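You operate a simulated robot arm through the tools that you are given. There is no shell and no other tool. Be economical: measure what you need, move in short steps, check, and stop when the job is done.

The job below is to be done with a simulated robot arm. You get a single attempt, and the scene is never put back.

JOB
Spray the slatted filter twice, scrub it clean and lay it on the drying mat.
Fine: use the scrubbing pad, rinse it in the basin and put it back. Set down upright: scrubbing pad. What is to be rubbed or washed off counts as gone when no trace of it is left.

Only the result counts: the job must be done as asked and must still hold three seconds after the hand-in. Knocking over, shifting, dropping, spilling or breaking anything else fails it.

ROBOT AND FRAMES
A 6-joint arm with a two-finger parallel gripper on a trunk, on a base that drives. Base frame: it is fixed to the floor where the robot stands at the start and does not move with it; the origin is under the middle of the robot, x ahead of it, y to its left, z up; the surface under the hand at the start is at about z = 0.9. Lengths are in m, angles in rad, forces in N, time in s.
With the tool pointing down near the work surface it reaches from about 0.32 to 0.7 m from the robot's upright axis, wherever it stands. Its first joint turns from -2.897 to 2.897 rad. Places, roughly: basin of water [0.5, 0.8, 0.9]; buffing pad [0.5, 1.25, 1.5]; drying mat top [0.5, -0.8, 0.9]; hand brush (16x5x11 cm) [0.5, 1.2, 1]; pumice block [0.75, 1.25, 1.5]; spray key [0.5, 0, 1.1]. Payload 4.1 kg.
Tool frame: the origin (TCP) lies between the finger pads and is the grasp point; the fingertips stand 0.023 m ahead of it; z points along the fingers, y is the line along which they close. The gripper opens to 0.094 m. The fingers are 0.038 m wide and 0.01 m thick; the gripper's body (0.054 by 0.096 m) begins 0.039 m behind the TCP.
Orientation is that of the tool frame in the base frame, as [roll, pitch, yaw] about the fixed x, y, z axes, in that order (R = Rz(yaw) Ry(pitch) Rx(roll)). With the fingers straight down and closing along the base's y, the tool's x points along the base's -x, its y along +y and its z along -z.

CONTROLS
- The arm moves only by the tool play_rows. Its argument "targets" is one flat list of numbers, 7 for each row, row after row: the turn, a rotation vector about the base's x, y, z in rad, then the shift along the base's x, y, z in m, then the gripper command, from -1 (shut) to 1 (fully open), values between in proportion. In form: [ax, ay, az, tx, ty, tz, jaw, ax, ay, az, tx, ty, tz, jaw, ...]. A call has 1 to 20 rows; each row shifts and turns the commanded pose from where the row before left it. Each row takes 0.2 s and may step no farther than 0.05 m and 0.15 rad from the row before; otherwise, or with a gripper value out of range, the whole call is refused. A pose out of reach is approached as far as the arm can. The call stops where the force on the tool passes 40 N (or 10 N more than at its start, if that is more) or the arm is blocked; 0.2 s more then pass. Each finger travels about 0.045 m/s and halts on what it meets, pressing with about 30 N; the grip force reading is that of the motor and also rises with nothing between the fingers. The clock runs only during rows and for 0.2 s after the last one: add rows that do not move to give the fingers time. It gives the time, the measured TCP pose, the force on the tool (base axes), the opening and the grip force at its end, in the units of the frame above (readings bear some noise), with the torque about the TCP (base axes, N m) and any sound that the robot's microphone picked up.
- Cameras (640 x 400 px; columns grow to the right, rows downward): "scene" is now at [0.0176, 0.1658, 1.5708]; the picture's right is [0.12, -0.99, 0.00], its down [-0.72, -0.09, -0.69] and it looks along [0.69, 0.09, -0.72] (base axes); focal length 214 px, centre (320, 200). "wrist" rides on the gripper at [0.086, 0.016, -0.075] in the tool frame; the picture's right is [-0.18, 0.98, 0.00], its down [-0.58, -0.11, -0.81] and it looks along [-0.79, -0.15, 0.59] (tool axes); focal length 243 px, centre (320, 200).
- grab_frame(camera): a new picture of that camera. The clock stands still meanwhile.
- move_column(by): slides the trunk up (or, below 0, down) by that many m; the arm and the scene camera ride with it, the base frame stays. It gives what a move gives, with no picture.
- roll_base(legs): drives the robot by 1 to 6 legs, each [ahead, turn to the left] in m and rad, along the robot's own axes; the way and the turn of a leg run together, so that a leg with both is an arc; at most 1.5 m and 3.142 rad a leg. The arm and the cameras ride along, it lands a little off, and it stops where it bumps. It gives what a move gives.
- head_to(pan, tilt): turns the head with the scene camera to pan (to the left, within 2.705 rad either way) and tilt (down, from -0.506 to 1.204), counted from straight ahead of the robot. It gives what a move gives.
- measure_at(camera, pixels): for up to 12 pixels [column, row] of the newest picture of that camera ("zoom" is the newest enlarged one), the place [x, y, z] in the base frame of the surface seen there, good to about 0.002 m, but the place of the scene camera against the robot may be out by one fixed shift of up to 0.025 m in any direction. The clock stands still meanwhile.
- zoom(camera, box): a new picture of the part [left, top, right, bottom] of that camera's present view, enlarged. The clock stands still meanwhile.
- finish_job(): hands the job in; it is judged then, once.

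Work in short steps. Measure before you move; look again where a grasp or a placing could have gone wrong, and mend it. You have 80 turns and 48 pictures in all, those below and enlarged ones among them. Open the gripper and draw the arm clear of the work before you hand the job in, unless the task says otherwise; then end with one line.

The tools are called after "Request:" as a command line: name --argument value ..., lists and objects as JSON in quotes. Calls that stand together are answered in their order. play_rows: Moves the arm, as the interface text tells. Its arguments: {"type":"object","properties":{"targets":{"type":"array","items":{"type":"number"}}},"required":["targets"]} The other tools are called the same way: move_column (by) slides the trunk up or down; roll_base (legs) drives the base; head_to (pan, tilt) turns the head that bears the scene camera; grab_frame (camera) takes a picture; measure_at (camera, pixels) gives the place of the surface under pixels of a picture; zoom (camera, box) takes an enlarged picture of a part of a camera's view; finish_job () hands the job in.

At the start:

```text
time_s: 0.0
position: [0.4044, 0.1479, 0.9997]
tool_rot: [3.141, -0.001, 3.141]
wrist_force: [-0.3, 0.5, 0.1]
wrist_torque: [0.01, 0.01, 0.01]
width: 0.094
gripper_force: 0.0
trunk travel left (down, up): [-0.525, 0.065]
robot x, y, heading: [-0.0012, 0.0013, 0.001]
head pan, tilt: [0.124, 0.806]
```

scene: 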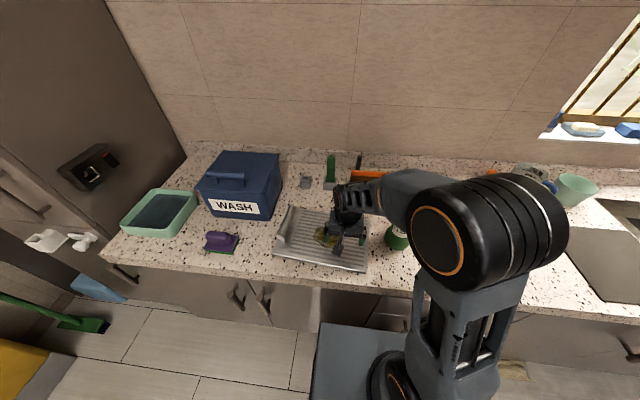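
wrist: 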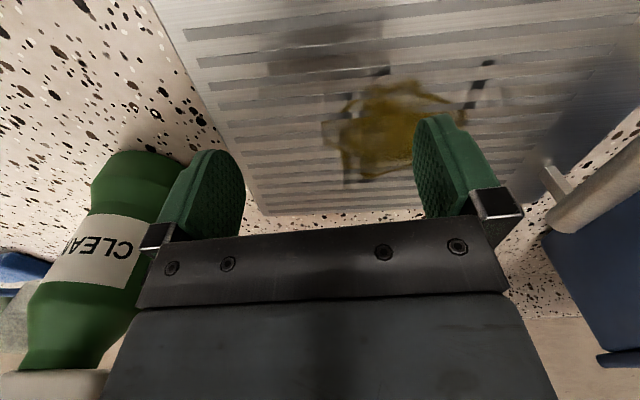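

The wrist view shows a stained filter beneath the hand and a CLEAN bottle to its side. I'll zoom in on the counter to identify the objects.

Request:
zoom --camera "scene" --box '[100, 130, 420, 330]'

Request:
measure_at --camera "scene" --pixels '[[221, 241], [210, 233], [215, 250], [292, 207], [275, 252], [365, 270], [325, 238], [397, 240], [160, 210], [235, 207], [230, 177], [120, 225]]'

```text
2.00 times, centred on (260, 230) of scene
```

zoom: 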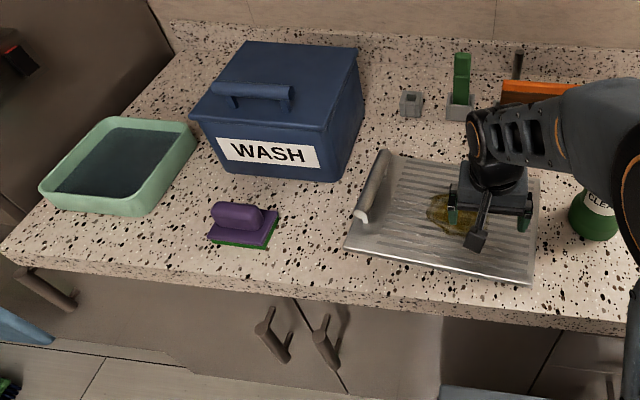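

```text
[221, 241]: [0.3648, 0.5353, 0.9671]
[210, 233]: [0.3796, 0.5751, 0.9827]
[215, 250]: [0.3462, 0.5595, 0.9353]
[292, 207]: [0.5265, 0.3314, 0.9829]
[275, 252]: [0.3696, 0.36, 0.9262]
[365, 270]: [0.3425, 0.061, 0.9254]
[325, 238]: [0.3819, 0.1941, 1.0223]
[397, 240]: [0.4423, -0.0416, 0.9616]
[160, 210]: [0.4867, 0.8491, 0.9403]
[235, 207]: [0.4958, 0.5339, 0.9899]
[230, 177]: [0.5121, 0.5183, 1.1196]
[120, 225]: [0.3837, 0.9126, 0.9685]
```

The purple-handled thing with a green underside at (221,241) is probably the scrubbing pad. I'll look left and right to see what else is there.

Request:
head_to --pan 1.1 --tilt 0.3

Request:
grab_frame --camera "scene"

Request:
head_to --pan -0.9 --tilt 0.6

Request:
grab_frame --camera "scene"

```text
time_s: 1.2
position: [0.4043, 0.1482, 1.0004]
tool_rot: [-3.141, -0.002, -3.14]
wrist_force: [0.7, -0.7, 0.8]
wrist_torque: [-0.03, -0.02, 0.02]
width: 0.094
gripper_force: 0.1
trunk travel left (down, up): [-0.525, 0.065]
robot x, y, heading: [0.0022, -0.0018, 0.0]
head pan, tilt: [1.1, 0.3]
```

```text
44 pictures are left
```

scene: 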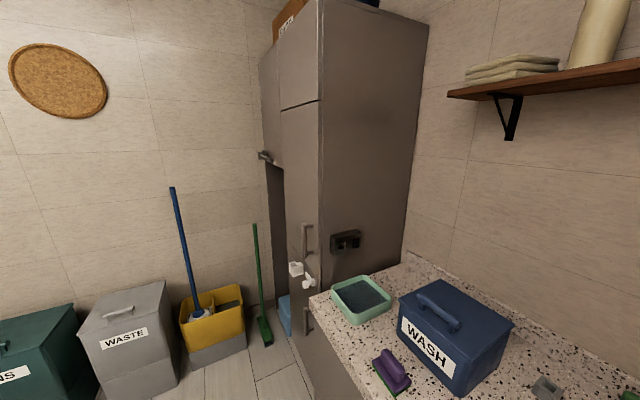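

```text
time_s: 3.2
position: [0.4037, 0.1488, 0.9997]
tool_rot: [-3.142, -0.001, 3.141]
wrist_force: [-0.5, 0.3, 0.1]
wrist_torque: [0.01, -0.05, 0.02]
width: 0.0941
gripper_force: 0.0
trunk travel left (down, up): [-0.525, 0.065]
robot x, y, heading: [-0.0009, 0.0028, 0.003]
head pan, tilt: [-0.901, 0.6]
```

```text
43 pictures are left
```

scene: 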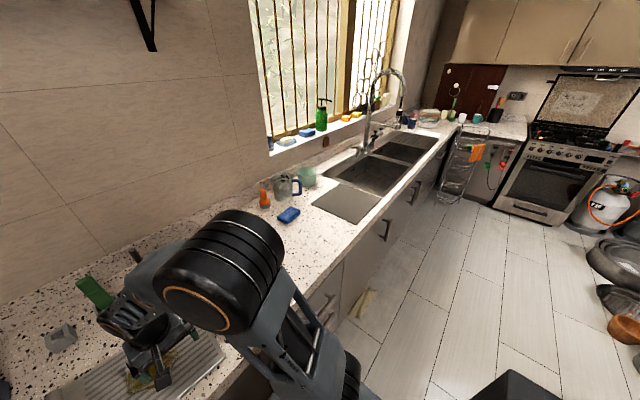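

A grey mat lies at (346,203) and a blue block at (288,215). I'll zoom in to identify the block and measure the mat.

Request:
zoom --camera "scene" --box '[230, 150, 390, 250]'

Request:
measure_at --camera "scene" --pixels '[[288, 215], [313, 204], [330, 184], [380, 197], [359, 222], [346, 203], [265, 195], [306, 178], [290, 225]]'

```text
4.00 times, centred on (310, 200) of scene
```

zoom: 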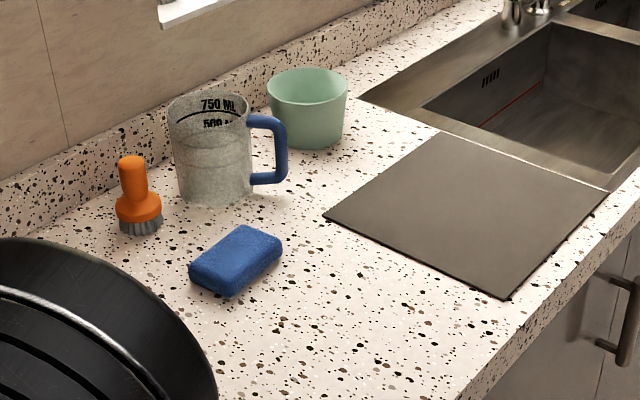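

```text
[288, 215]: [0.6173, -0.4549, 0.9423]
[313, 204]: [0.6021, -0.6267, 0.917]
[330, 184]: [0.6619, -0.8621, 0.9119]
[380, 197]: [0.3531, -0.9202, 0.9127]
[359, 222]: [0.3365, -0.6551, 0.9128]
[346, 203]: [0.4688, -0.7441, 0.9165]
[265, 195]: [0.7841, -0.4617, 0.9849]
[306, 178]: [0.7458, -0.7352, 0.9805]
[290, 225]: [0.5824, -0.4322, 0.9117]
```

The purple item with the green pad is the scrubbing pad, since the others are a blue sponge and an orange brush. I'll raise the arm and swing it aside to see the bottle, spray key and filter.

Request:
play_rows --targets '[0, 0, 0, 0, 0, 0.05, 1, 0, 0, 0, 0, 0, 0.05, 1, 0, 0, 0, 0, 0.04, 0.04, 1, 0, 0, 0, 0, 0.05, 0, 1, 0, 0, 0, 0, 0.05, 0, 1, 0, 0, 0, 0, 0.05, 0, 1]'

Request:
head_to --pan 0.0 --tilt 0.8

Request:
grab_frame --camera "scene"

Request:
grab_frame --camera "wrist"

```text
refused: row 3 steps farther than a row can; nothing moved
```

```text
time_s: 4.4
position: [0.404, 0.1492, 1.0011]
tool_rot: [-3.141, -0.001, -3.141]
wrist_force: [0.7, 0.5, 0.0]
wrist_torque: [0.01, -0.03, 0.0]
width: 0.0939
gripper_force: 0.0
trunk travel left (down, up): [-0.525, 0.065]
robot x, y, heading: [-0.0022, 0.0018, -0.001]
head pan, tilt: [0.0, 0.799]
```

```text
41 pictures are left
```

scene: 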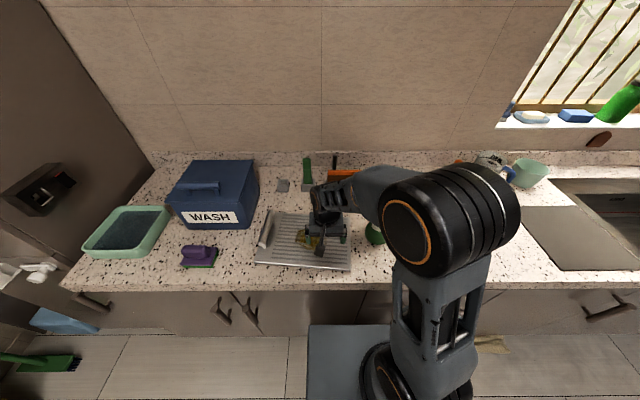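

```text
40 pictures are left
```

wrist: 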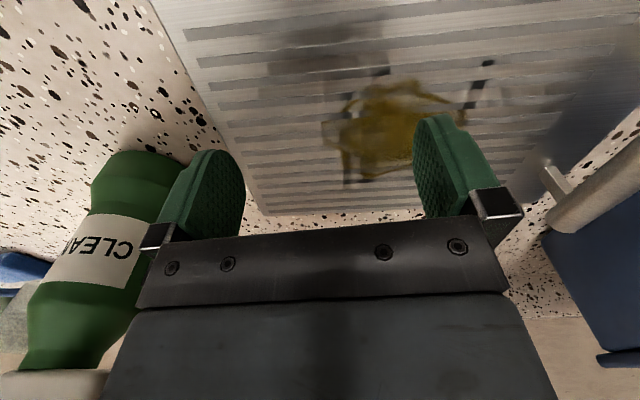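

The arm still hides the bottle. I'll raise and swing it with smaller steps.

Request:
play_rows --targets '[0, 0, 0, 0, 0, 0.045, 1, 0, 0, 0, 0, 0, 0.045, 1, 0, 0, 0, 0, 0, 0.045, 1, 0, 0, 0, 0, 0, 0.045, 1, 0, 0, 0, 0, 0.045, 0, 1, 0, 0, 0, 0, 0.045, 0, 1, 0, 0, 0, 0, 0.045, 0, 1, 0, 0, 0, 0, 0.045, 0, 1, 0, 0, 0, 0, 0.045, 0, 1, 0, 0, 0, 0, 0.045, 0, 1]'

Request:
grab_frame --camera "scene"

Request:
grab_frame --camera "wrist"

```text
time_s: 6.6
position: [0.4026, 0.4219, 1.1798]
tool_rot: [-3.14, 0.001, 3.141]
wrist_force: [0.6, 0.5, -0.3]
wrist_torque: [-0.02, 0.01, 0.0]
width: 0.0941
gripper_force: 0.0
trunk travel left (down, up): [-0.525, 0.065]
robot x, y, heading: [-0.0017, -0.0002, 0.0]
head pan, tilt: [0.0, 0.799]
```

```text
39 pictures are left
```

scene: 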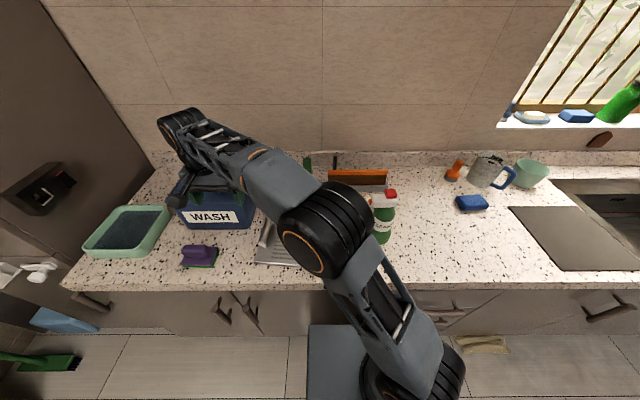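

```text
38 pictures are left
```

wrist: 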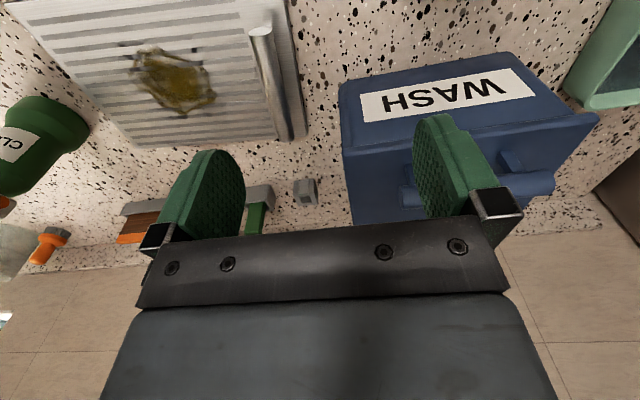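

The wrist view now shows the filter, stain at (178,80) and bar handle at (270,80). I'll measure these and zoom in on the bottle.

Request:
measure_at --camera "wrist" --pixels '[[130, 60], [140, 95], [178, 80], [200, 110], [215, 90], [185, 62], [260, 35], [272, 85], [284, 132], [110, 138], [300, 125], [310, 40]]'

Request:
zoom --camera "scene" --box '[340, 160, 436, 260]'

Request:
measure_at --camera "scene" --pixels '[[390, 193], [384, 201], [372, 202], [386, 220], [384, 235], [377, 210], [195, 250], [210, 255], [215, 266], [182, 266], [445, 290], [265, 240]]'

```text
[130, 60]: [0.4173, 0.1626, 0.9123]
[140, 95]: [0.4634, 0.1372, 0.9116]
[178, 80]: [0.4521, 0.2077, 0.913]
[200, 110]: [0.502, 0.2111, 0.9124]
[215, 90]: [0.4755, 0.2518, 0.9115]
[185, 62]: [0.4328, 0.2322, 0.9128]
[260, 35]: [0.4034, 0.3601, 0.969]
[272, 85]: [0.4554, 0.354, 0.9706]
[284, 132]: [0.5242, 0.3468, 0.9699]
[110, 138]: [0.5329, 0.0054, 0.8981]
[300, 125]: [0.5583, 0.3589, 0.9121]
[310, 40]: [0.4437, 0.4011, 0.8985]
```

```text
4.00 times, centred on (388, 210) of scene
```

zoom: 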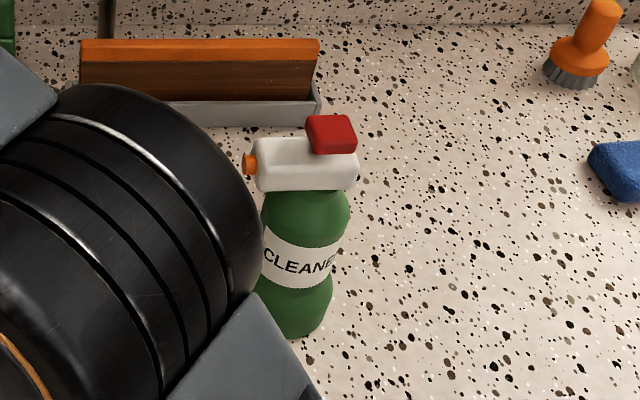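

```text
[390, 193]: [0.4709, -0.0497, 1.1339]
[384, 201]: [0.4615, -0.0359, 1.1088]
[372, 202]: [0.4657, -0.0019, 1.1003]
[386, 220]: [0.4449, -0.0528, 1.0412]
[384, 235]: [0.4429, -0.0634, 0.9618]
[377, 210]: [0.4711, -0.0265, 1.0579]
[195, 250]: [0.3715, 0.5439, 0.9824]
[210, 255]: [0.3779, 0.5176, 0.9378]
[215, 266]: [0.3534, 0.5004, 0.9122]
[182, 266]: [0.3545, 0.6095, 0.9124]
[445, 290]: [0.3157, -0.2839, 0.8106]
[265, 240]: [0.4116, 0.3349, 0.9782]
```

The bottle's orange nozzle already faces +y toward the filter, and its red key is on top. I'll move over that way with the gripper shut and look from the wrist.

Request:
play_rows --targets '[0, 0, 0, 0, 0, 0.045, -1, 0, 0, 0, 0, 0, 0.035, -1, 0, 0, 0, 0, -0.045, 0, -1, 0, 0, 0, 0, -0.045, 0, -1, 0, 0, 0, 0, -0.045, 0, -1, 0, 0, 0, 0, -0.045, 0, -1, 0, 0, 0, 0, -0.045, 0, -1, 0, 0, 0, 0, -0.045, 0, -1, 0, 0, 0, 0, -0.045, 0, -1, 0, 0, 0, 0, -0.045, 0, -1, 0, 0, 0, 0, -0.045, 0, -1, 0, 0, 0, 0, -0.045, 0, -1]'

Request:
grab_frame --camera "wrist"

```text
time_s: 9.2
position: [0.4028, -0.0331, 1.2605]
tool_rot: [-3.142, 0.0, 3.141]
wrist_force: [-0.4, -0.4, -0.2]
wrist_torque: [-0.03, 0.0, 0.01]
width: 0.0001
gripper_force: 30.0
trunk travel left (down, up): [-0.525, 0.065]
robot x, y, heading: [-0.001, 0.0008, 0.001]
head pan, tilt: [0.0, 0.799]
```

```text
36 pictures are left
```

wrist: 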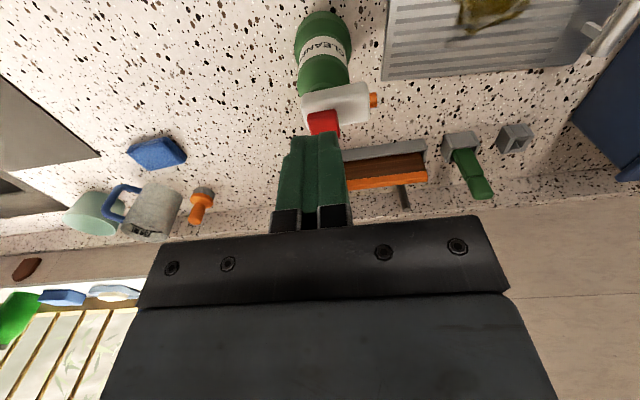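

The red key shows at (322,122), near the shut fingertips. I'll measure it.

Request:
measure_at --camera "wrist" --pixels '[[322, 117], [312, 119], [334, 117], [323, 128], [318, 131], [336, 126], [350, 103], [372, 100], [309, 131]]'

Request:
zoom --camera "wrist" --box '[270, 60, 400, 160]'

```text
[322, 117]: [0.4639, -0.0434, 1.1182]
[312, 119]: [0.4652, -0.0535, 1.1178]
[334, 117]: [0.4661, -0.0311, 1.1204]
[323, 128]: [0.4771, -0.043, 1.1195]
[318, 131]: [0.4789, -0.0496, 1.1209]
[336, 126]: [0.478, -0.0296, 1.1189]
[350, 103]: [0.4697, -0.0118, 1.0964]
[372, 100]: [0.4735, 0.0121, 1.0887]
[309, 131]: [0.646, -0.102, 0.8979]
```

```text
4.00 times, centred on (335, 110) of wrist
```

zoom: 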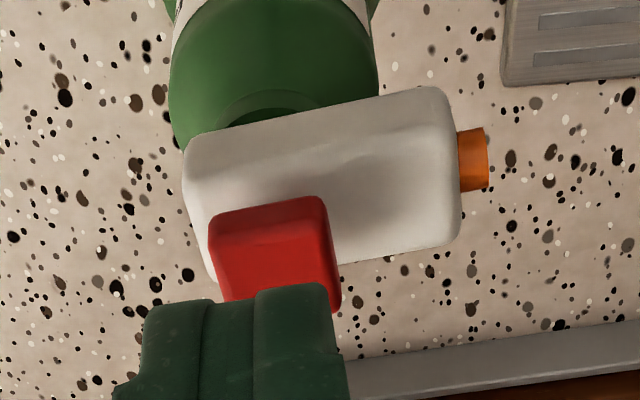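

The key's top centre is about (0.472,-0.042,1.119). I'll align above it and stop 1 cm short.

Request:
play_rows --targets '[0, 0, 0, 0.035, -0.005, 0, -1, 0, 0, 0, 0.034, -0.004, 0, -1, 0, 0, 0, 0, 0, -0.04, -1, 0, 0, 0, 0, 0, -0.04, -1, 0, 0, 0, 0, 0, -0.027, -1, 0, 0, 0, 0, 0, 0, -1]'

Request:
zoom --camera "wrist" --box '[220, 60, 420, 190]'

```text
time_s: 10.6
position: [0.4729, -0.04, 1.1528]
tool_rot: [-3.14, 0.001, -3.14]
wrist_force: [0.6, -0.8, 0.6]
wrist_torque: [0.01, 0.01, 0.0]
width: 0.0001
gripper_force: 30.1
trunk travel left (down, up): [-0.525, 0.065]
robot x, y, heading: [-0.0004, 0.0008, -0.005]
head pan, tilt: [0.0, 0.799]
```

```text
3.08 times, centred on (320, 125) of wrist
```

zoom: 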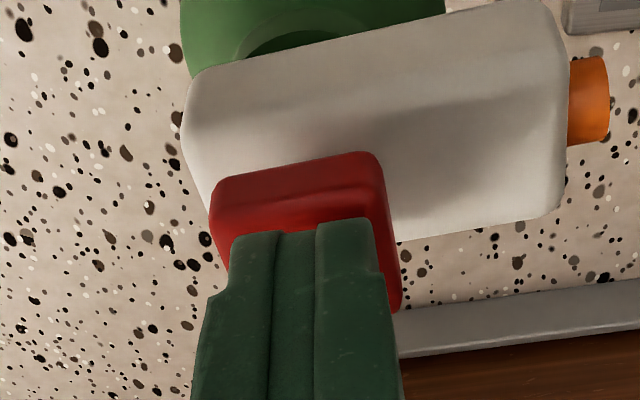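

The fingers sit over the red key, so I'll press down in 3 mm steps.

Request:
play_rows --targets '[0, 0, 0, 0, 0, -0.006, -1, 0, 0, 0, 0, 0, -0.003, -1, 0, 0, 0, 0, 0, -0.003, -1, 0, 0, 0, 0, 0, -0.002, -1, 0, 0, 0, 0, 0, -0.002, -1]'

```text
time_s: 11.8
position: [0.4724, -0.0403, 1.1383]
tool_rot: [-3.141, 0.002, -3.141]
wrist_force: [-1.2, 1.1, 2.0]
wrist_torque: [-0.01, 0.02, 0.0]
width: 0.0
gripper_force: 29.6
trunk travel left (down, up): [-0.525, 0.065]
robot x, y, heading: [0.0007, 0.0019, -0.002]
head pan, tilt: [0.0, 0.799]
heard: click
```

I heard a click with 2 N of force. I'll release and check the filter for spray.

Request:
play_rows --targets '[0, 0, 0, 0, 0, 0.008, -1, 0, 0, 0, 0, 0, 0.008, -1, 0, 0, 0, 0, 0, 0, -1]'

Request:
grab_frame --camera "wrist"

```text
time_s: 12.6
position: [0.4718, -0.0419, 1.154]
tool_rot: [-3.141, 0.0, -3.141]
wrist_force: [1.1, -0.4, 1.2]
wrist_torque: [-0.01, 0.0, -0.02]
width: 0.0
gripper_force: 29.7
trunk travel left (down, up): [-0.525, 0.065]
robot x, y, heading: [-0.0007, 0.0027, -0.001]
head pan, tilt: [0.0, 0.799]
```

```text
33 pictures are left
```

wrist: 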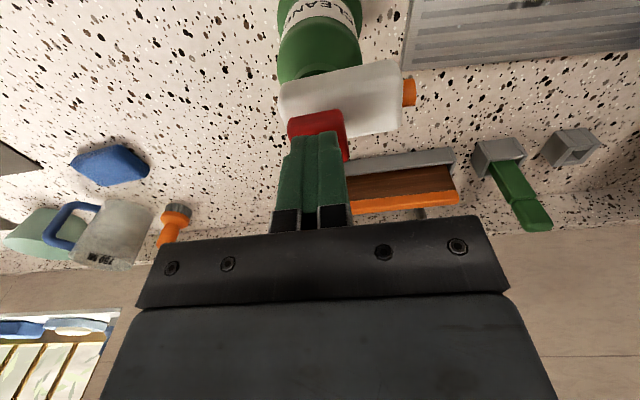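

The filter's stain is out of the wrist view, so I'll check it in the scene view.

Request:
grab_frame --camera "scene"

```text
32 pictures are left
```

scene: 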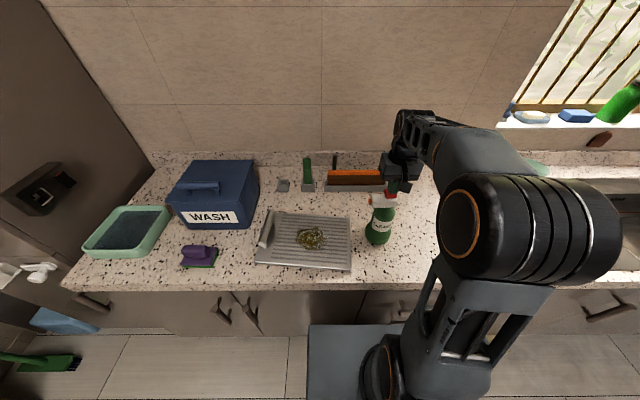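

The filter is unobstructed, so I'll zoom in to look for wetness or foam.

Request:
zoom --camera "scene" --box '[240, 195, 400, 280]'

Request:
measure_at --camera "scene" --pixels '[[297, 239], [324, 238], [310, 228], [310, 248], [311, 238], [351, 270], [256, 263], [350, 215]]'

```text
4.00 times, centred on (320, 238) of scene
```

zoom: 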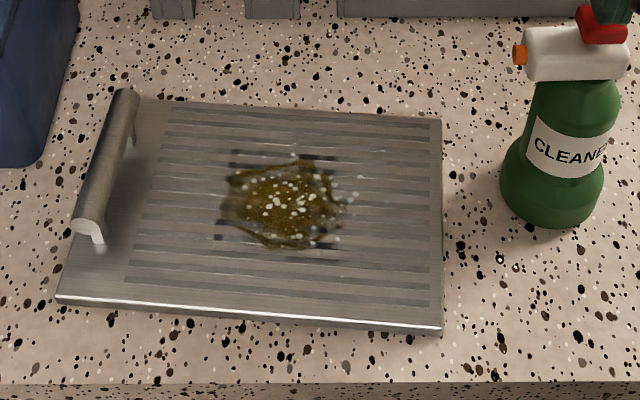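

```text
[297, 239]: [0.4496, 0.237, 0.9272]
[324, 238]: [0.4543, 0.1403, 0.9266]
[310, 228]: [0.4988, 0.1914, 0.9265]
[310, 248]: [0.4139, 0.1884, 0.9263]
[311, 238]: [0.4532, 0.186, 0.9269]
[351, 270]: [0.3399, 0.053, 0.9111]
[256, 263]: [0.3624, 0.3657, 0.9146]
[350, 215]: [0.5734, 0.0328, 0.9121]
```

White droplets landed on the stain, so the spray works. I'll press once more and then rise clear.

Request:
play_rows --targets '[0, 0, 0, 0, 0, -0.006, -1, 0, 0, 0, 0, 0, -0.004, -1, 0, 0, 0, 0, 0, -0.003, -1, 0, 0, 0, 0, 0, -0.003, -1, 0, 0, 0, 0, 0, 0, -1]'

```text
time_s: 13.8
position: [0.4723, -0.0414, 1.1389]
tool_rot: [3.14, 0.0, -3.141]
wrist_force: [-1.4, -1.0, 1.8]
wrist_torque: [-0.01, 0.05, -0.02]
width: 0.0
gripper_force: 30.2
trunk travel left (down, up): [-0.525, 0.065]
robot x, y, heading: [0.0001, 0.0009, -0.001]
head pan, tilt: [0.0, 0.799]
heard: click
```

The second click was heard. I'll rise, travel over to the scrubbing pad with the gripper opening, and look.

Request:
play_rows --targets '[0, 0, 0, 0, 0, 0.045, -1, 0, 0, 0, 0, 0, 0.045, -1, 0, 0, 0, 0, 0, 0.03, -1, 0, 0, 0, -0.01, 0.043, 0, 1, 0, 0, 0, -0.01, 0.043, 0, 1, 0, 0, 0, -0.01, 0.043, 0, 1, 0, 0, 0, -0.01, 0.043, 0, 1, 0, 0, 0, -0.01, 0.043, 0, 1, 0, 0, 0, -0.01, 0.043, 0, 1, 0, 0, 0, -0.01, 0.043, 0, 1, 0, 0, 0, -0.01, 0.043, 0, 1, 0, 0, 0, -0.01, 0.043, 0, 1, 0, 0, 0, -0.01, 0.043, 0, 1, 0, 0, 0, -0.01, 0.043, 0, 1, 0, 0, 0, -0.01, 0.043, 0, 1, 0, 0, 0, -0.01, 0.043, 0, 1, 0, 0, 0, -0.01, 0.043, 0, 1, 0, 0, 0, 0, 0, -0.04, 1, 0, 0, 0, 0, 0, -0.04, 1]'

Request:
grab_frame --camera "wrist"

```text
time_s: 17.8
position: [0.3211, 0.5069, 1.1568]
tool_rot: [3.14, 0.001, -3.141]
wrist_force: [0.1, -0.8, 0.1]
wrist_torque: [0.01, -0.04, 0.01]
width: 0.0939
gripper_force: 0.1
out of reach, approached as far as the arm can: row 16, 17
trunk travel left (down, up): [-0.525, 0.065]
robot x, y, heading: [-0.0017, -0.0006, -0.005]
head pan, tilt: [0.0, 0.799]
```

```text
30 pictures are left
```

wrist: 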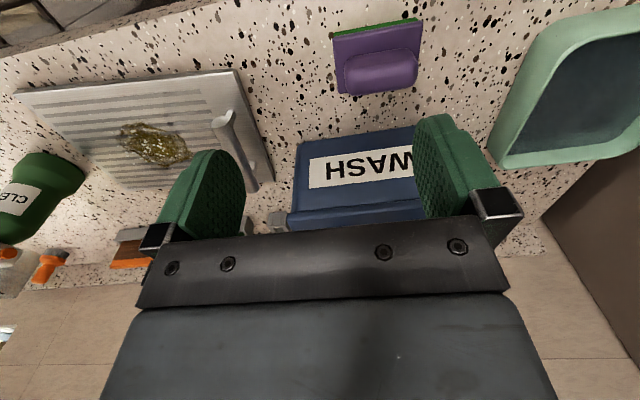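

The robot stands too far for pad and basin, and from y≈0.5 everything on this side is in reach. I'll bring the arm to the front, then turn right, back up 0.5 m and turn back.

Request:
play_rows --targets '[0, 0, 0, 0.008, -0.041, 0.006, 1, 0, 0, 0, 0.008, -0.041, 0.006, 1, 0, 0, 0, 0.008, -0.041, 0.006, 1, 0, 0, 0, 0.008, -0.041, 0.006, 1, 0, 0, 0, 0.008, -0.041, 0.006, 1, 0, 0, 0, 0.008, -0.041, 0.006, 1, 0, 0, 0, 0.008, -0.041, 0.006, 1, 0, 0, 0, 0.008, -0.041, 0.006, 1, 0, 0, 0, 0.008, -0.041, 0.006, 1, 0, 0, 0, 0.008, -0.041, 0.006, 1]'

Request:
roll_base --legs '[[0, -1.571], [-0.5, 0], [0, 1.571]]'

Request:
grab_frame --camera "wrist"

```text
time_s: 20.0
position: [0.4014, 0.0955, 1.2129]
tool_rot: [-3.141, 0.0, -3.141]
wrist_force: [-0.5, -0.3, -0.9]
wrist_torque: [-0.01, -0.01, -0.01]
width: 0.0942
gripper_force: 0.0
trunk travel left (down, up): [-0.525, 0.065]
robot x, y, heading: [0.0012, -0.0005, 0.0]
head pan, tilt: [0.0, 0.799]
```

```text
time_s: 21.9
position: [0.4058, -0.0683, 1.2134]
tool_rot: [-3.141, 0.001, 2.738]
wrist_force: [0.2, 0.4, -0.1]
wrist_torque: [0.0, 0.02, -0.01]
width: 0.0938
gripper_force: 0.1
trunk travel left (down, up): [-0.525, 0.065]
robot x, y, heading: [-0.0014, 0.0022, -0.399]
head pan, tilt: [0.0, 0.799]
stopped in leg 1: the robot was blocked; the commanded pose is now the measured one
```

```text
29 pictures are left
```

wrist: 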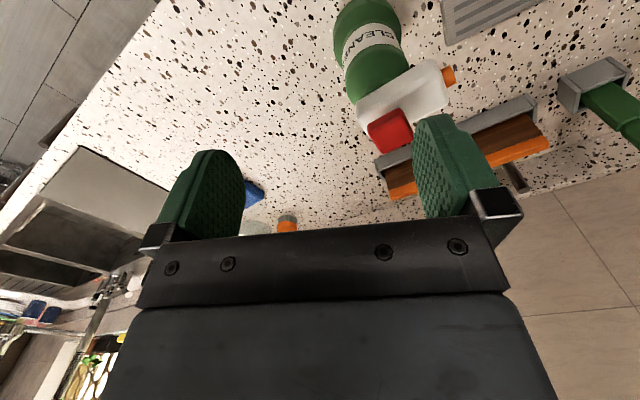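

The base bumped the counter while turning. I'll turn back, back off 0.2 m, then do the sideways move and drive forward again.

Request:
roll_base --legs '[[0, 0.399], [-0.2, 0], [0, -1.571], [-0.5, 0], [0, 1.571], [0.19, 0]]'

Request:
grab_frame --camera "scene"

Request:
grab_frame --camera "wrist"

```text
time_s: 36.0
position: [0.3765, 0.6124, 1.2123]
tool_rot: [3.142, 0.001, -3.121]
wrist_force: [0.9, 0.4, -0.3]
wrist_torque: [0.01, -0.01, 0.0]
width: 0.094
gripper_force: 0.0
trunk travel left (down, up): [-0.525, 0.065]
robot x, y, heading: [-0.0242, 0.5065, 0.025]
head pan, tilt: [0.0, 0.799]
```

```text
28 pictures are left
```

scene: 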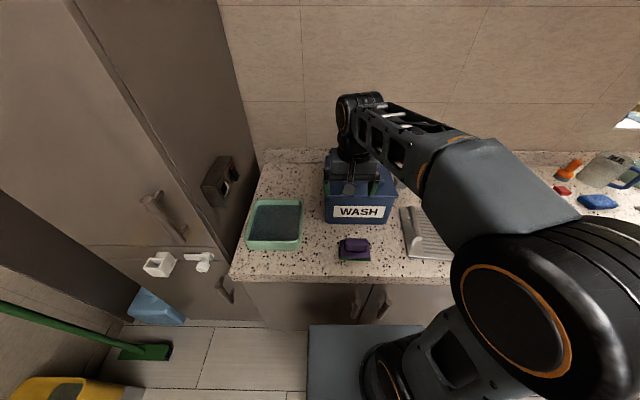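

```text
27 pictures are left
```

wrist: 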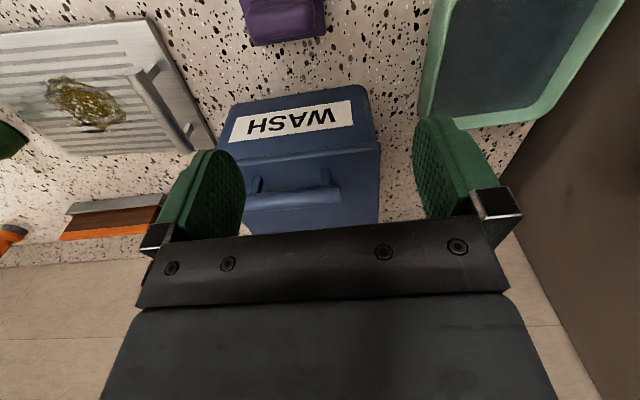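

The robot is now at y≈0.5. I'll measure the pad (287,15) and the basin rim and water from the wrist view.

Request:
measure_at --camera "wrist" --pixels '[[250, 3], [287, 8], [320, 5], [255, 40], [322, 33], [430, 105], [530, 110], [615, 20], [448, 5], [520, 55], [200, 140], [545, 130]]'

Request:
zoom --camera "scene" --box '[230, 170, 470, 290]'

Request:
measure_at --camera "scene" --pixels '[[345, 243], [362, 242], [345, 252], [368, 251], [340, 261], [370, 261], [250, 248], [300, 246], [257, 203], [300, 203], [276, 225], [355, 211]]'

```text
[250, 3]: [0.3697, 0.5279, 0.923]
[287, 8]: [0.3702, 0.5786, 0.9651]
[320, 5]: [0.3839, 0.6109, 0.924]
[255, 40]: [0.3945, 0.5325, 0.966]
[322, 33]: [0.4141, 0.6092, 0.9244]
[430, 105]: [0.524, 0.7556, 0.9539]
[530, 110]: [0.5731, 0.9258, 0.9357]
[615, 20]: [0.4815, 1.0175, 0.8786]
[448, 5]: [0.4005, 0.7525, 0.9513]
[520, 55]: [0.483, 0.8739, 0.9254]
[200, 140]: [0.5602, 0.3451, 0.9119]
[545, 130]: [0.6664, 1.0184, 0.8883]
```

```text
2.67 times, centred on (350, 230) of scene
```

zoom: 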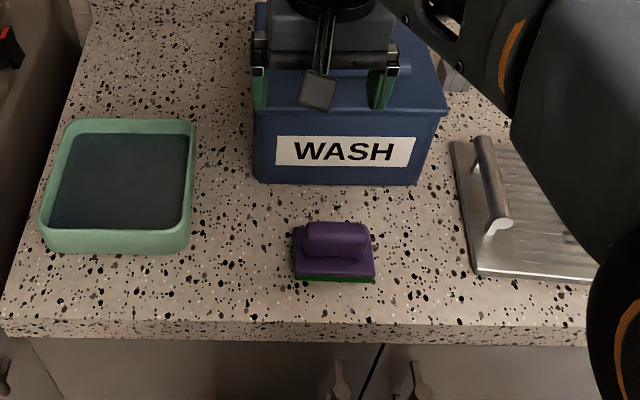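

```text
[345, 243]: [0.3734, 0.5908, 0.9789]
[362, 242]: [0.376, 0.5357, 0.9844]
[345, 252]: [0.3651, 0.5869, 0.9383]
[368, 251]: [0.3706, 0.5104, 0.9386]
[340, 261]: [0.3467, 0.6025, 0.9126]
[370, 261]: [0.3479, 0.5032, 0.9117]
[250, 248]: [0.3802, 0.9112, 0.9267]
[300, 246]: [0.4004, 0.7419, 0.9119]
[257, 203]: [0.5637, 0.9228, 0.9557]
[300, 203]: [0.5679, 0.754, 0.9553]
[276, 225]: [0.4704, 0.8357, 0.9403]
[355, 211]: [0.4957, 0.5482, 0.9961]
```

The pad's handle runs along y at about (0.375,0.57) with its top at z≈0.967. I'll turn the gripper -90° about z so it closes along x, move over the pad and look.

Request:
play_rows --targets '[0, 0, -0.1445, 0, -0.004, 0, 1, 0, 0, -0.1445, 0, -0.004, 0, 1, 0, 0, -0.1445, 0, -0.004, 0, 1, 0, 0, -0.1445, 0, -0.004, 0, 1, 0, 0, -0.1445, 0, -0.004, 0, 1, 0, 0, -0.1445, 0, -0.004, 0, 1, 0, 0, -0.1445, 0, -0.004, 0, 1, 0, 0, -0.1445, 0, -0.004, 0, 1, 0, 0, -0.1445, 0, -0.004, 0, 1, 0, 0, -0.1445, 0, -0.004, 0, 1, 0, 0, -0.1445, 0, 0, 0, 1, 0, 0, 0, -0.003, 0, -0.04, 1, 0, 0, 0, 0, 0, -0.04, 1]'

Request:
grab_frame --camera "wrist"

```text
time_s: 38.8
position: [0.3731, 0.572, 1.1309]
tool_rot: [3.141, 0.0, 1.571]
wrist_force: [0.2, -0.7, 1.2]
wrist_torque: [0.03, 0.0, 0.01]
width: 0.094
gripper_force: 0.0
trunk travel left (down, up): [-0.525, 0.065]
robot x, y, heading: [-0.0227, 0.5065, 0.02]
head pan, tilt: [0.0, 0.799]
```

```text
25 pictures are left
```

wrist: 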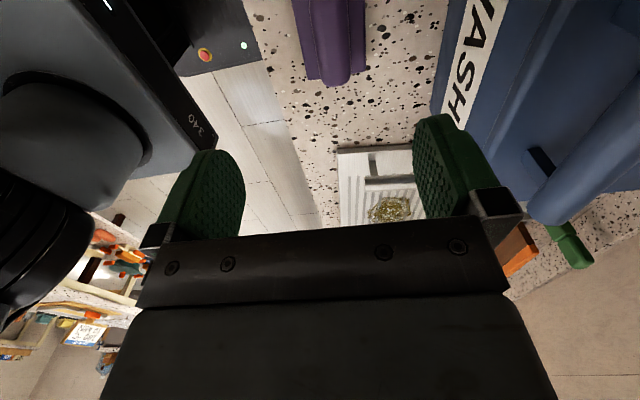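

Request:
measure_at --camera "wrist" --pixels '[[322, 40], [345, 40], [360, 40], [340, 75], [333, 5], [308, 70], [366, 65], [296, 10], [360, 5], [440, 70], [435, 100], [305, 40]]'

```text
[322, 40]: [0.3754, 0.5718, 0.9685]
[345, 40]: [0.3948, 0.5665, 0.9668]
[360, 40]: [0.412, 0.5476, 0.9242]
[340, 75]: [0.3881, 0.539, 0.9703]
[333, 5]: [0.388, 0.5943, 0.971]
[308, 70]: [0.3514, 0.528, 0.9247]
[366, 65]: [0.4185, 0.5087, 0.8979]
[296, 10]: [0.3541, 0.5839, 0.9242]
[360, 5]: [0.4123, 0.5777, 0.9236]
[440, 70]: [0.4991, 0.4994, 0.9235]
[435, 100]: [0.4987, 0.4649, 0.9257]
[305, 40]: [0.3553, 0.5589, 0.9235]
```

The handle centre is about (0.384,0.569), its top at 0.969 and the base plate top at 0.924. I'll descend to TCP z≈0.953.

Request:
play_rows --targets '[0, 0, 0, 0.011, -0.003, 0, 1, 0, 0, 0, 0, 0, -0.045, 1, 0, 0, 0, 0, 0, -0.045, 1, 0, 0, 0, 0, 0, -0.045, 1, 0, 0, 0, 0, 0, -0.025, 1, 0, 0, 0, 0, 0, -0.018, 1, 0, 0, 0, 0, 0, 0, 1]'

Request:
play_rows --targets '[0, 0, 0, 0, 0, 0, -1, 0, 0, 0, 0, 0, 0, -1, 0, 0, 0, 0, 0, 0, -1, 0, 0, 0, 0, 0, 0, -1, 0, 0, 0, 0, 0, 0, -1]'

```text
time_s: 40.4
position: [0.3818, 0.5696, 0.9566]
tool_rot: [-3.141, 0.0, 1.574]
wrist_force: [-0.2, 0.7, -0.3]
wrist_torque: [0.0, 0.03, 0.01]
width: 0.094
gripper_force: 0.0
trunk travel left (down, up): [-0.525, 0.065]
robot x, y, heading: [-0.0247, 0.5084, 0.023]
head pan, tilt: [0.0, 0.799]
```

```text
time_s: 41.6
position: [0.3826, 0.5704, 0.9575]
tool_rot: [3.142, 0.0, 1.572]
wrist_force: [0.5, -0.7, 0.9]
wrist_torque: [0.01, 0.0, 0.04]
width: 0.0317
gripper_force: 30.3
trunk travel left (down, up): [-0.525, 0.065]
robot x, y, heading: [-0.0227, 0.51, 0.021]
head pan, tilt: [0.0, 0.799]
```

The handle is held at 0.032 m. I'll lift, carry the pad over the filter at z≈1.06 and lower it to just above the surface.

Request:
play_rows --targets '[0, 0, 0, 0, 0, 0.035, -1, 0, 0, 0, 0, 0, 0.035, -1, 0, 0, 0, 0, 0, 0.035, -1, 0, 0, 0, 0, -0.04, 0, -1, 0, 0, 0, 0, -0.04, 0, -1, 0, 0, 0, 0, -0.04, 0, -1, 0, 0, 0, 0, -0.04, 0, -1, 0, 0, 0, 0, -0.04, 0, -1, 0, 0, 0, 0, -0.04, 0, -1, 0, 0, 0, 0, -0.04, 0, -1, 0, 0, 0, 0, -0.04, 0, -1, 0, 0, 0, 0.04, 0, 0, -1, 0, 0, 0, 0, 0, -0.04, -1, 0, 0, 0, 0, 0, -0.035, -1, 0, 0, 0, 0, 0, 0, -1]'

Request:
grab_frame --camera "wrist"

```text
time_s: 44.8
position: [0.4218, 0.2507, 0.9835]
tool_rot: [3.141, 0.0, 1.572]
wrist_force: [0.1, -0.1, 0.5]
wrist_torque: [-0.01, 0.02, -0.01]
width: 0.0
gripper_force: 30.5
trunk travel left (down, up): [-0.525, 0.065]
robot x, y, heading: [-0.0244, 0.5055, 0.022]
head pan, tilt: [0.0, 0.799]
```

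```text
24 pictures are left
```

wrist: 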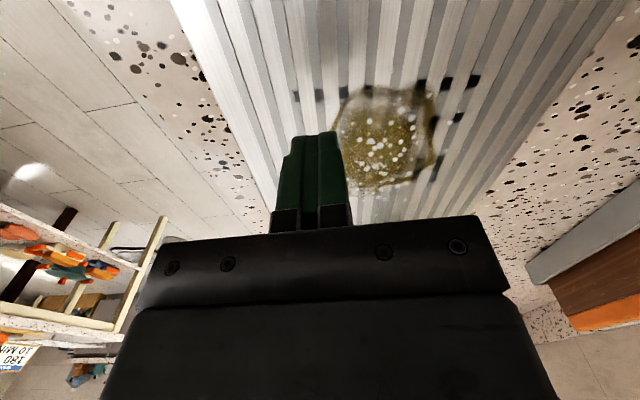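

The width is 0, so the pad has slipped out. I'll measure the stain while it's in view and find the pad with the scene camera.

Request:
measure_at --camera "wrist" --pixels '[[320, 95], [370, 92], [432, 100], [473, 82], [457, 118], [435, 165], [380, 186], [345, 160], [298, 96], [335, 130], [447, 84], [380, 140]]'

Request:
grab_frame --camera "scene"

```text
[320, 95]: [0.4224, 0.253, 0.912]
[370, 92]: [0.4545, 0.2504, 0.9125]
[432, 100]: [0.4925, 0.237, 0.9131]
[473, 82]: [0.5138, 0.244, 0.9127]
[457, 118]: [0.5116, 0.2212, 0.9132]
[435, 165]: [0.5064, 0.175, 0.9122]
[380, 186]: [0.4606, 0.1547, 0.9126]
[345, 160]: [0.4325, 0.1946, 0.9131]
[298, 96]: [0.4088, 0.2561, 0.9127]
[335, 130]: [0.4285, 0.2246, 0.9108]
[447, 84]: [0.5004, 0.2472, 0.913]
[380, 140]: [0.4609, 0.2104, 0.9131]
```

```text
23 pictures are left
```

scene: 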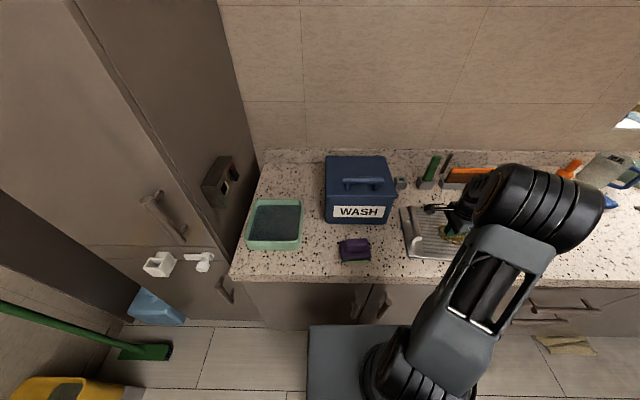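

The pad stayed at its place (355,249), slightly turned, because the grip was too high on the rounded handle. I'll go back above it with the gripper open and measure again.

Request:
play_rows --targets '[0, 0, 0, 0, 0, 0.045, -1, 0, 0, 0, 0, 0, 0.045, 1, 0, 0, 0, 0, 0, 0.045, 1, 0, 0, 0, -0.04, 0, 0, 1, 0, 0, 0, 0, 0.042, 0, 1, 0, 0, 0, 0, 0.042, 0, 1, 0, 0, 0, 0, 0.042, 0, 1, 0, 0, 0, 0, 0.042, 0, 1, 0, 0, 0, 0, 0.042, 0, 1, 0, 0, 0, 0, 0.042, 0, 1, 0, 0, 0, 0, 0.042, 0, 1, 0, 0, 0, 0, 0.042, 0, 1, 0, 0, 0, 0, 0.035, 0.03, 1, 0, 0, 0, 0, 0, 0, 1]'

Request:
zoom --camera "wrist" --box '[240, 0, 460, 140]'

```text
time_s: 47.8
position: [0.3854, 0.6212, 1.148]
tool_rot: [-3.14, 0.001, 1.573]
wrist_force: [0.3, 0.0, 0.7]
wrist_torque: [0.01, 0.01, -0.02]
width: 0.0941
gripper_force: 0.0
trunk travel left (down, up): [-0.525, 0.065]
robot x, y, heading: [-0.0231, 0.507, 0.024]
head pan, tilt: [0.0, 0.799]
```

```text
2.86 times, centred on (350, 70) of wrist
```

zoom: 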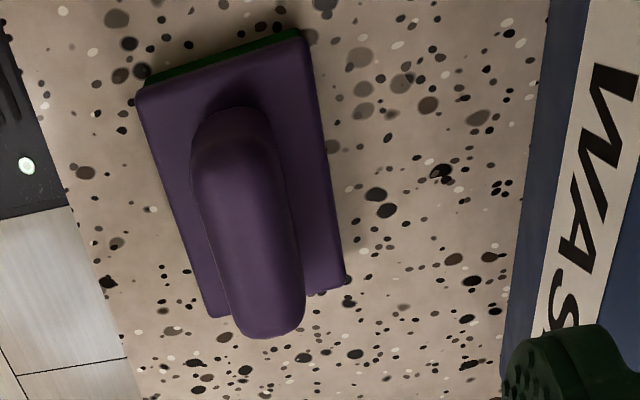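

The whole pad is visible, slightly rotated. I'll measure its base corners and handle ridge in the zoom.

Request:
measure_at --camera "zoom" --pixels '[[142, 95], [300, 40], [340, 280], [214, 312], [225, 125], [268, 300], [245, 215], [200, 215], [285, 215], [308, 200], [240, 330]]'

```text
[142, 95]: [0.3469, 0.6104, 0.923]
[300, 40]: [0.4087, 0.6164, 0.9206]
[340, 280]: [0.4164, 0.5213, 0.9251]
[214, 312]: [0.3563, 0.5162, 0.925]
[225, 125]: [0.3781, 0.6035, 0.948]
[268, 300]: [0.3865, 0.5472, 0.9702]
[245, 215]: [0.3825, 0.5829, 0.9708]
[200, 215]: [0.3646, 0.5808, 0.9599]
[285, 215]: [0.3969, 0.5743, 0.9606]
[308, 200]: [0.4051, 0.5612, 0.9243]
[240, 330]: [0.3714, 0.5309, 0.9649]
```

The pad centre is about (0.382,0.568) and it's yawed +0.085. I'll align and go lower this time, to TCP z≈0.949, then close.

Request:
play_rows --targets '[0, 0, 0.085, -0.003, -0.025, 0, 1, 0, 0, 0, 0, -0.027, -0.02, 1, 0, 0, 0, 0, 0, -0.045, 1, 0, 0, 0, 0, 0, -0.045, 1, 0, 0, 0, 0, 0, -0.045, 1, 0, 0, 0, 0, 0, -0.03, 1, 0, 0, 0, 0, 0, -0.014, 1, 0, 0, 0, 0, 0, -0.004, 1, 0, 0, 0, 0, 0, 0, 1]'

```text
time_s: 49.8
position: [0.3806, 0.569, 0.9466]
tool_rot: [-3.141, 0.0, 1.658]
wrist_force: [0.1, -0.3, -0.5]
wrist_torque: [-0.01, -0.01, 0.01]
width: 0.0939
gripper_force: 0.0
trunk travel left (down, up): [-0.525, 0.065]
robot x, y, heading: [-0.0231, 0.5061, 0.026]
head pan, tilt: [0.0, 0.799]
```

The tips are at about 0.924 with no contact force. I'll close and lift a little to test.

Request:
play_rows --targets '[0, 0, 0, 0, 0, 0, -1, 0, 0, 0, 0, 0, 0, -1, 0, 0, 0, 0, 0, 0, -1, 0, 0, 0, 0, 0, 0, -1, 0, 0, 0, 0, 0, 0, -1, 0, 0, 0, 0, 0, 0.005, -1, 0, 0, 0, 0, 0, 0.01, -1, 0, 0, 0, 0, 0, 0.015, -1, 0, 0, 0, 0, 0, 0, -1]'

```text
time_s: 51.8
position: [0.3795, 0.568, 0.9762]
tool_rot: [-3.14, 0.0, 1.659]
wrist_force: [0.2, -0.1, -2.4]
wrist_torque: [0.06, 0.0, 0.0]
width: 0.0671
gripper_force: 29.8
trunk travel left (down, up): [-0.525, 0.065]
robot x, y, heading: [-0.0216, 0.5049, 0.025]
head pan, tilt: [0.0, 0.799]
```

The width of 0.067 means I pinched the base plate edge. I'll set it back down, open, rise 4 mm and close on the handle.

Request:
play_rows --targets '[0, 0, 0, 0, 0, -0.015, -1, 0, 0, 0, 0, 0, -0.01, -1, 0, 0, 0, 0, 0, -0.005, -1, 0, 0, 0, 0, 0, 0, 1, 0, 0, 0, 0, 0, 0, 1, 0, 0, 0, 0, 0, 0, 1, 0, 0, 0, 0, 0, 0.006, 1, 0, 0, 0, 0, 0, 0, 1]'

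Request:
play_rows --targets '[0, 0, 0, 0, 0, 0, -1, 0, 0, 0, 0, 0, 0, -1, 0, 0, 0, 0, 0, 0, -1, 0, 0, 0, 0, 0, 0, -1, 0, 0, 0, 0, 0, 0, -1, 0, 0, 0, 0, 0, 0.005, -1, 0, 0, 0, 0, 0, 0.01, -1, 0, 0, 0, 0, 0, 0.015, -1, 0, 0, 0, 0, 0, 0, -1]'

Request:
zoom --camera "wrist" --box '[200, 0, 460, 170]'

```text
time_s: 53.6
position: [0.3805, 0.5684, 0.9538]
tool_rot: [-3.142, -0.001, 1.659]
wrist_force: [0.9, 0.1, -0.4]
wrist_torque: [0.01, 0.01, -0.03]
width: 0.0941
gripper_force: 0.0
trunk travel left (down, up): [-0.525, 0.065]
robot x, y, heading: [-0.0243, 0.5038, 0.027]
head pan, tilt: [0.0, 0.799]
```

```text
time_s: 55.6
position: [0.38, 0.5688, 0.9816]
tool_rot: [3.141, 0.001, 1.659]
wrist_force: [0.1, 0.4, -1.7]
wrist_torque: [0.02, -0.03, -0.01]
width: 0.0316
gripper_force: 29.9
trunk travel left (down, up): [-0.525, 0.065]
robot x, y, heading: [-0.022, 0.5096, 0.023]
head pan, tilt: [0.0, 0.799]
```

```text
2.35 times, centred on (330, 85) of wrist
```

zoom: 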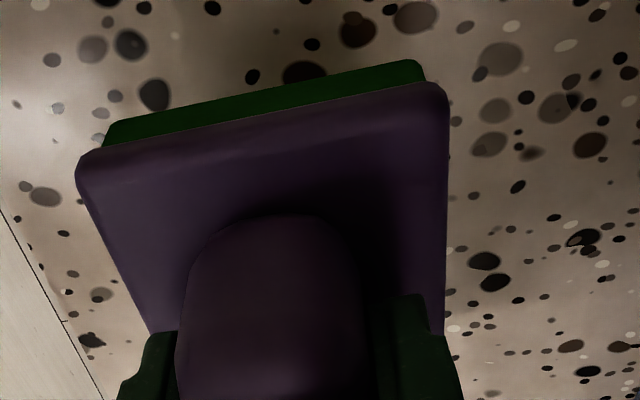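

The handle is now held (0.0316 m, about 1.7 N load, and the picture shows the pad in the fingers). I'll lift and carry it to the filter, straightening the yaw.

Request:
play_rows --targets '[0, 0, 0, 0, 0, 0.03, -1, 0, 0, 0, 0, 0, 0.03, -1, 0, 0, -0.08, 0, 0, 0.02, -1, 0, 0, 0, 0, -0.04, 0, -1, 0, 0, 0, 0, -0.04, 0, -1, 0, 0, 0, 0, -0.04, 0, -1, 0, 0, 0, 0, -0.04, 0, -1, 0, 0, 0, 0, -0.04, 0, -1, 0, 0, 0, 0, -0.04, 0, -1, 0, 0, 0, 0, -0.04, 0, -1, 0, 0, 0, 0, -0.045, 0, -1, 0, 0, 0, 0.035, 0, 0, -1, 0, 0, 0, 0, 0, -0.04, -1, 0, 0, 0, 0, 0, -0.04, -1, 0, 0, 0, 0, 0, 0, -1]'

```text
time_s: 58.8
position: [0.4173, 0.2416, 0.9831]
tool_rot: [-3.141, 0.002, 1.578]
wrist_force: [0.6, 0.0, -1.1]
wrist_torque: [-0.03, -0.02, 0.01]
width: 0.0317
gripper_force: 30.2
trunk travel left (down, up): [-0.525, 0.065]
robot x, y, heading: [-0.0246, 0.5075, 0.019]
head pan, tilt: [0.0, 0.799]
```

The pad is still held above the filter. I'll lower it in small steps to find contact.

Request:
play_rows --targets '[0, 0, 0, 0, 0, -0.008, -1, 0, 0, 0, 0, 0, -0.004, -1, 0, 0, 0, 0, 0, -0.003, -1, 0, 0, 0, 0, 0, -0.002, -1, 0, 0, 0, 0, 0, -0.001, -1]'

```text
time_s: 60.0
position: [0.4151, 0.2426, 0.968]
tool_rot: [3.137, 0.002, 1.577]
wrist_force: [-0.8, 1.0, 20.2]
wrist_torque: [0.63, 0.31, 0.0]
width: 0.0318
gripper_force: 29.7
trunk travel left (down, up): [-0.525, 0.065]
robot x, y, heading: [-0.0258, 0.5049, 0.02]
head pan, tilt: [0.0, 0.799]
```

Contact is 20 N at z≈0.968. I'll ease up slightly and scrub back and forth across the stain area.

Request:
play_rows --targets '[0, 0, 0, 0, 0, 0.001, -1, 0, 0, 0, 0, -0.026, 0, -1, 0, 0, 0, 0, -0.026, 0, -1, 0, 0, 0, 0, -0.026, 0, -1, 0, 0, 0, 0.024, 0, 0, -1, 0, 0, 0, 0, 0.026, 0, -1, 0, 0, 0, 0, 0.026, 0, -1, 0, 0, 0, 0, 0.026, 0, -1, 0, 0, 0, 0.024, 0, 0, -1, 0, 0, 0, 0, -0.026, 0, -1, 0, 0, 0, 0, -0.026, 0, -1, 0, 0, 0, 0, -0.026, 0, -1, 0, 0, 0, 0.024, 0, 0, -1, 0, 0, 0, 0, 0.026, 0, -1, 0, 0, 0, 0, 0.026, 0, -1, 0, 0, 0, 0, 0.026, 0, -1, 0, 0, 0, 0.022, 0, 0, -1, 0, 0, 0, 0, -0.026, 0, -1, 0, 0, 0, 0, -0.026, 0, -1, 0, 0, 0, 0, -0.026, 0, -1]'

```text
time_s: 64.2
position: [0.5108, 0.164, 0.9657]
tool_rot: [3.141, -0.001, 1.577]
wrist_force: [0.2, 0.1, 6.0]
wrist_torque: [0.07, -0.07, 0.02]
width: 0.0317
gripper_force: 29.9
trunk travel left (down, up): [-0.525, 0.065]
robot x, y, heading: [-0.0286, 0.5076, 0.027]
head pan, tilt: [0.0, 0.799]
```

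The force is 6 N and the grip is steady. I'll scrub back across the area, then lift slightly to look.

Request:
play_rows --targets '[0, 0, 0, 0, 0.026, -0.0005, -1, 0, 0, 0, 0, 0.026, 0, -1, 0, 0, 0, 0, 0.026, 0, -1, 0, 0, 0, -0.024, 0, 0, -1, 0, 0, 0, 0, -0.026, 0, -1, 0, 0, 0, 0, -0.026, 0, -1, 0, 0, 0, 0, -0.026, 0, -1, 0, 0, 0, -0.024, 0, 0, -1, 0, 0, 0, 0, 0.026, 0, -1, 0, 0, 0, 0, 0.026, 0, -1, 0, 0, 0, 0, 0.026, 0, -1, 0, 0, 0, -0.024, 0, 0, -1, 0, 0, 0, 0, -0.026, 0, -1, 0, 0, 0, 0, -0.026, 0, -1, 0, 0, 0, 0, -0.026, 0, -1, 0, 0, 0, -0.022, 0, 0, -1, 0, 0, 0, 0, 0.026, 0, -1, 0, 0, 0, 0, 0.026, 0, -1, 0, 0, 0, 0, 0.026, 0, -1]'

Request:
play_rows --targets '[0, 0, 0, 0, 0, 0.03, -1, 0, 0, 0, 0, 0, 0.045, -1, 0, 0, 0, 0, 0.04, 0.02, -1, 0, 0, 0, 0, 0.04, 0, -1, 0, 0, 0, 0, 0.04, 0, -1]'

Request:
zoom --camera "scene" --box '[380, 185, 500, 275]'

Request:
grab_frame --camera "wrist"

```text
time_s: 68.2
position: [0.4138, 0.2465, 0.9661]
tool_rot: [3.141, 0.0, 1.579]
wrist_force: [0.6, 1.0, 2.9]
wrist_torque: [-0.11, 0.0, 0.0]
width: 0.0317
gripper_force: 30.1
trunk travel left (down, up): [-0.525, 0.065]
robot x, y, heading: [-0.026, 0.5097, 0.022]
head pan, tilt: [0.0, 0.799]
```

```text
time_s: 69.4
position: [0.4147, 0.3635, 1.0603]
tool_rot: [3.141, -0.001, 1.577]
wrist_force: [0.7, 0.1, -1.4]
wrist_torque: [0.02, -0.02, -0.04]
width: 0.0318
gripper_force: 30.0
trunk travel left (down, up): [-0.525, 0.065]
robot x, y, heading: [-0.0274, 0.5082, 0.018]
head pan, tilt: [0.0, 0.799]
```

```text
4.44 times, centred on (440, 230) of scene
```

zoom: 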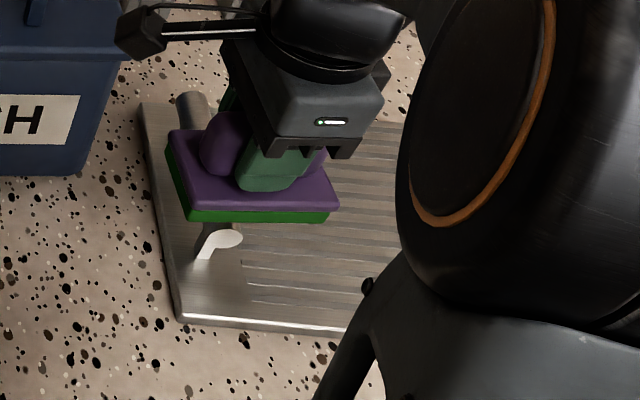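

```text
19 pictures are left
```

wrist: 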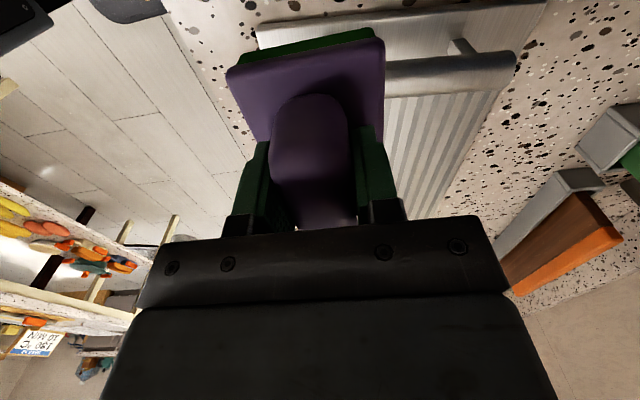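

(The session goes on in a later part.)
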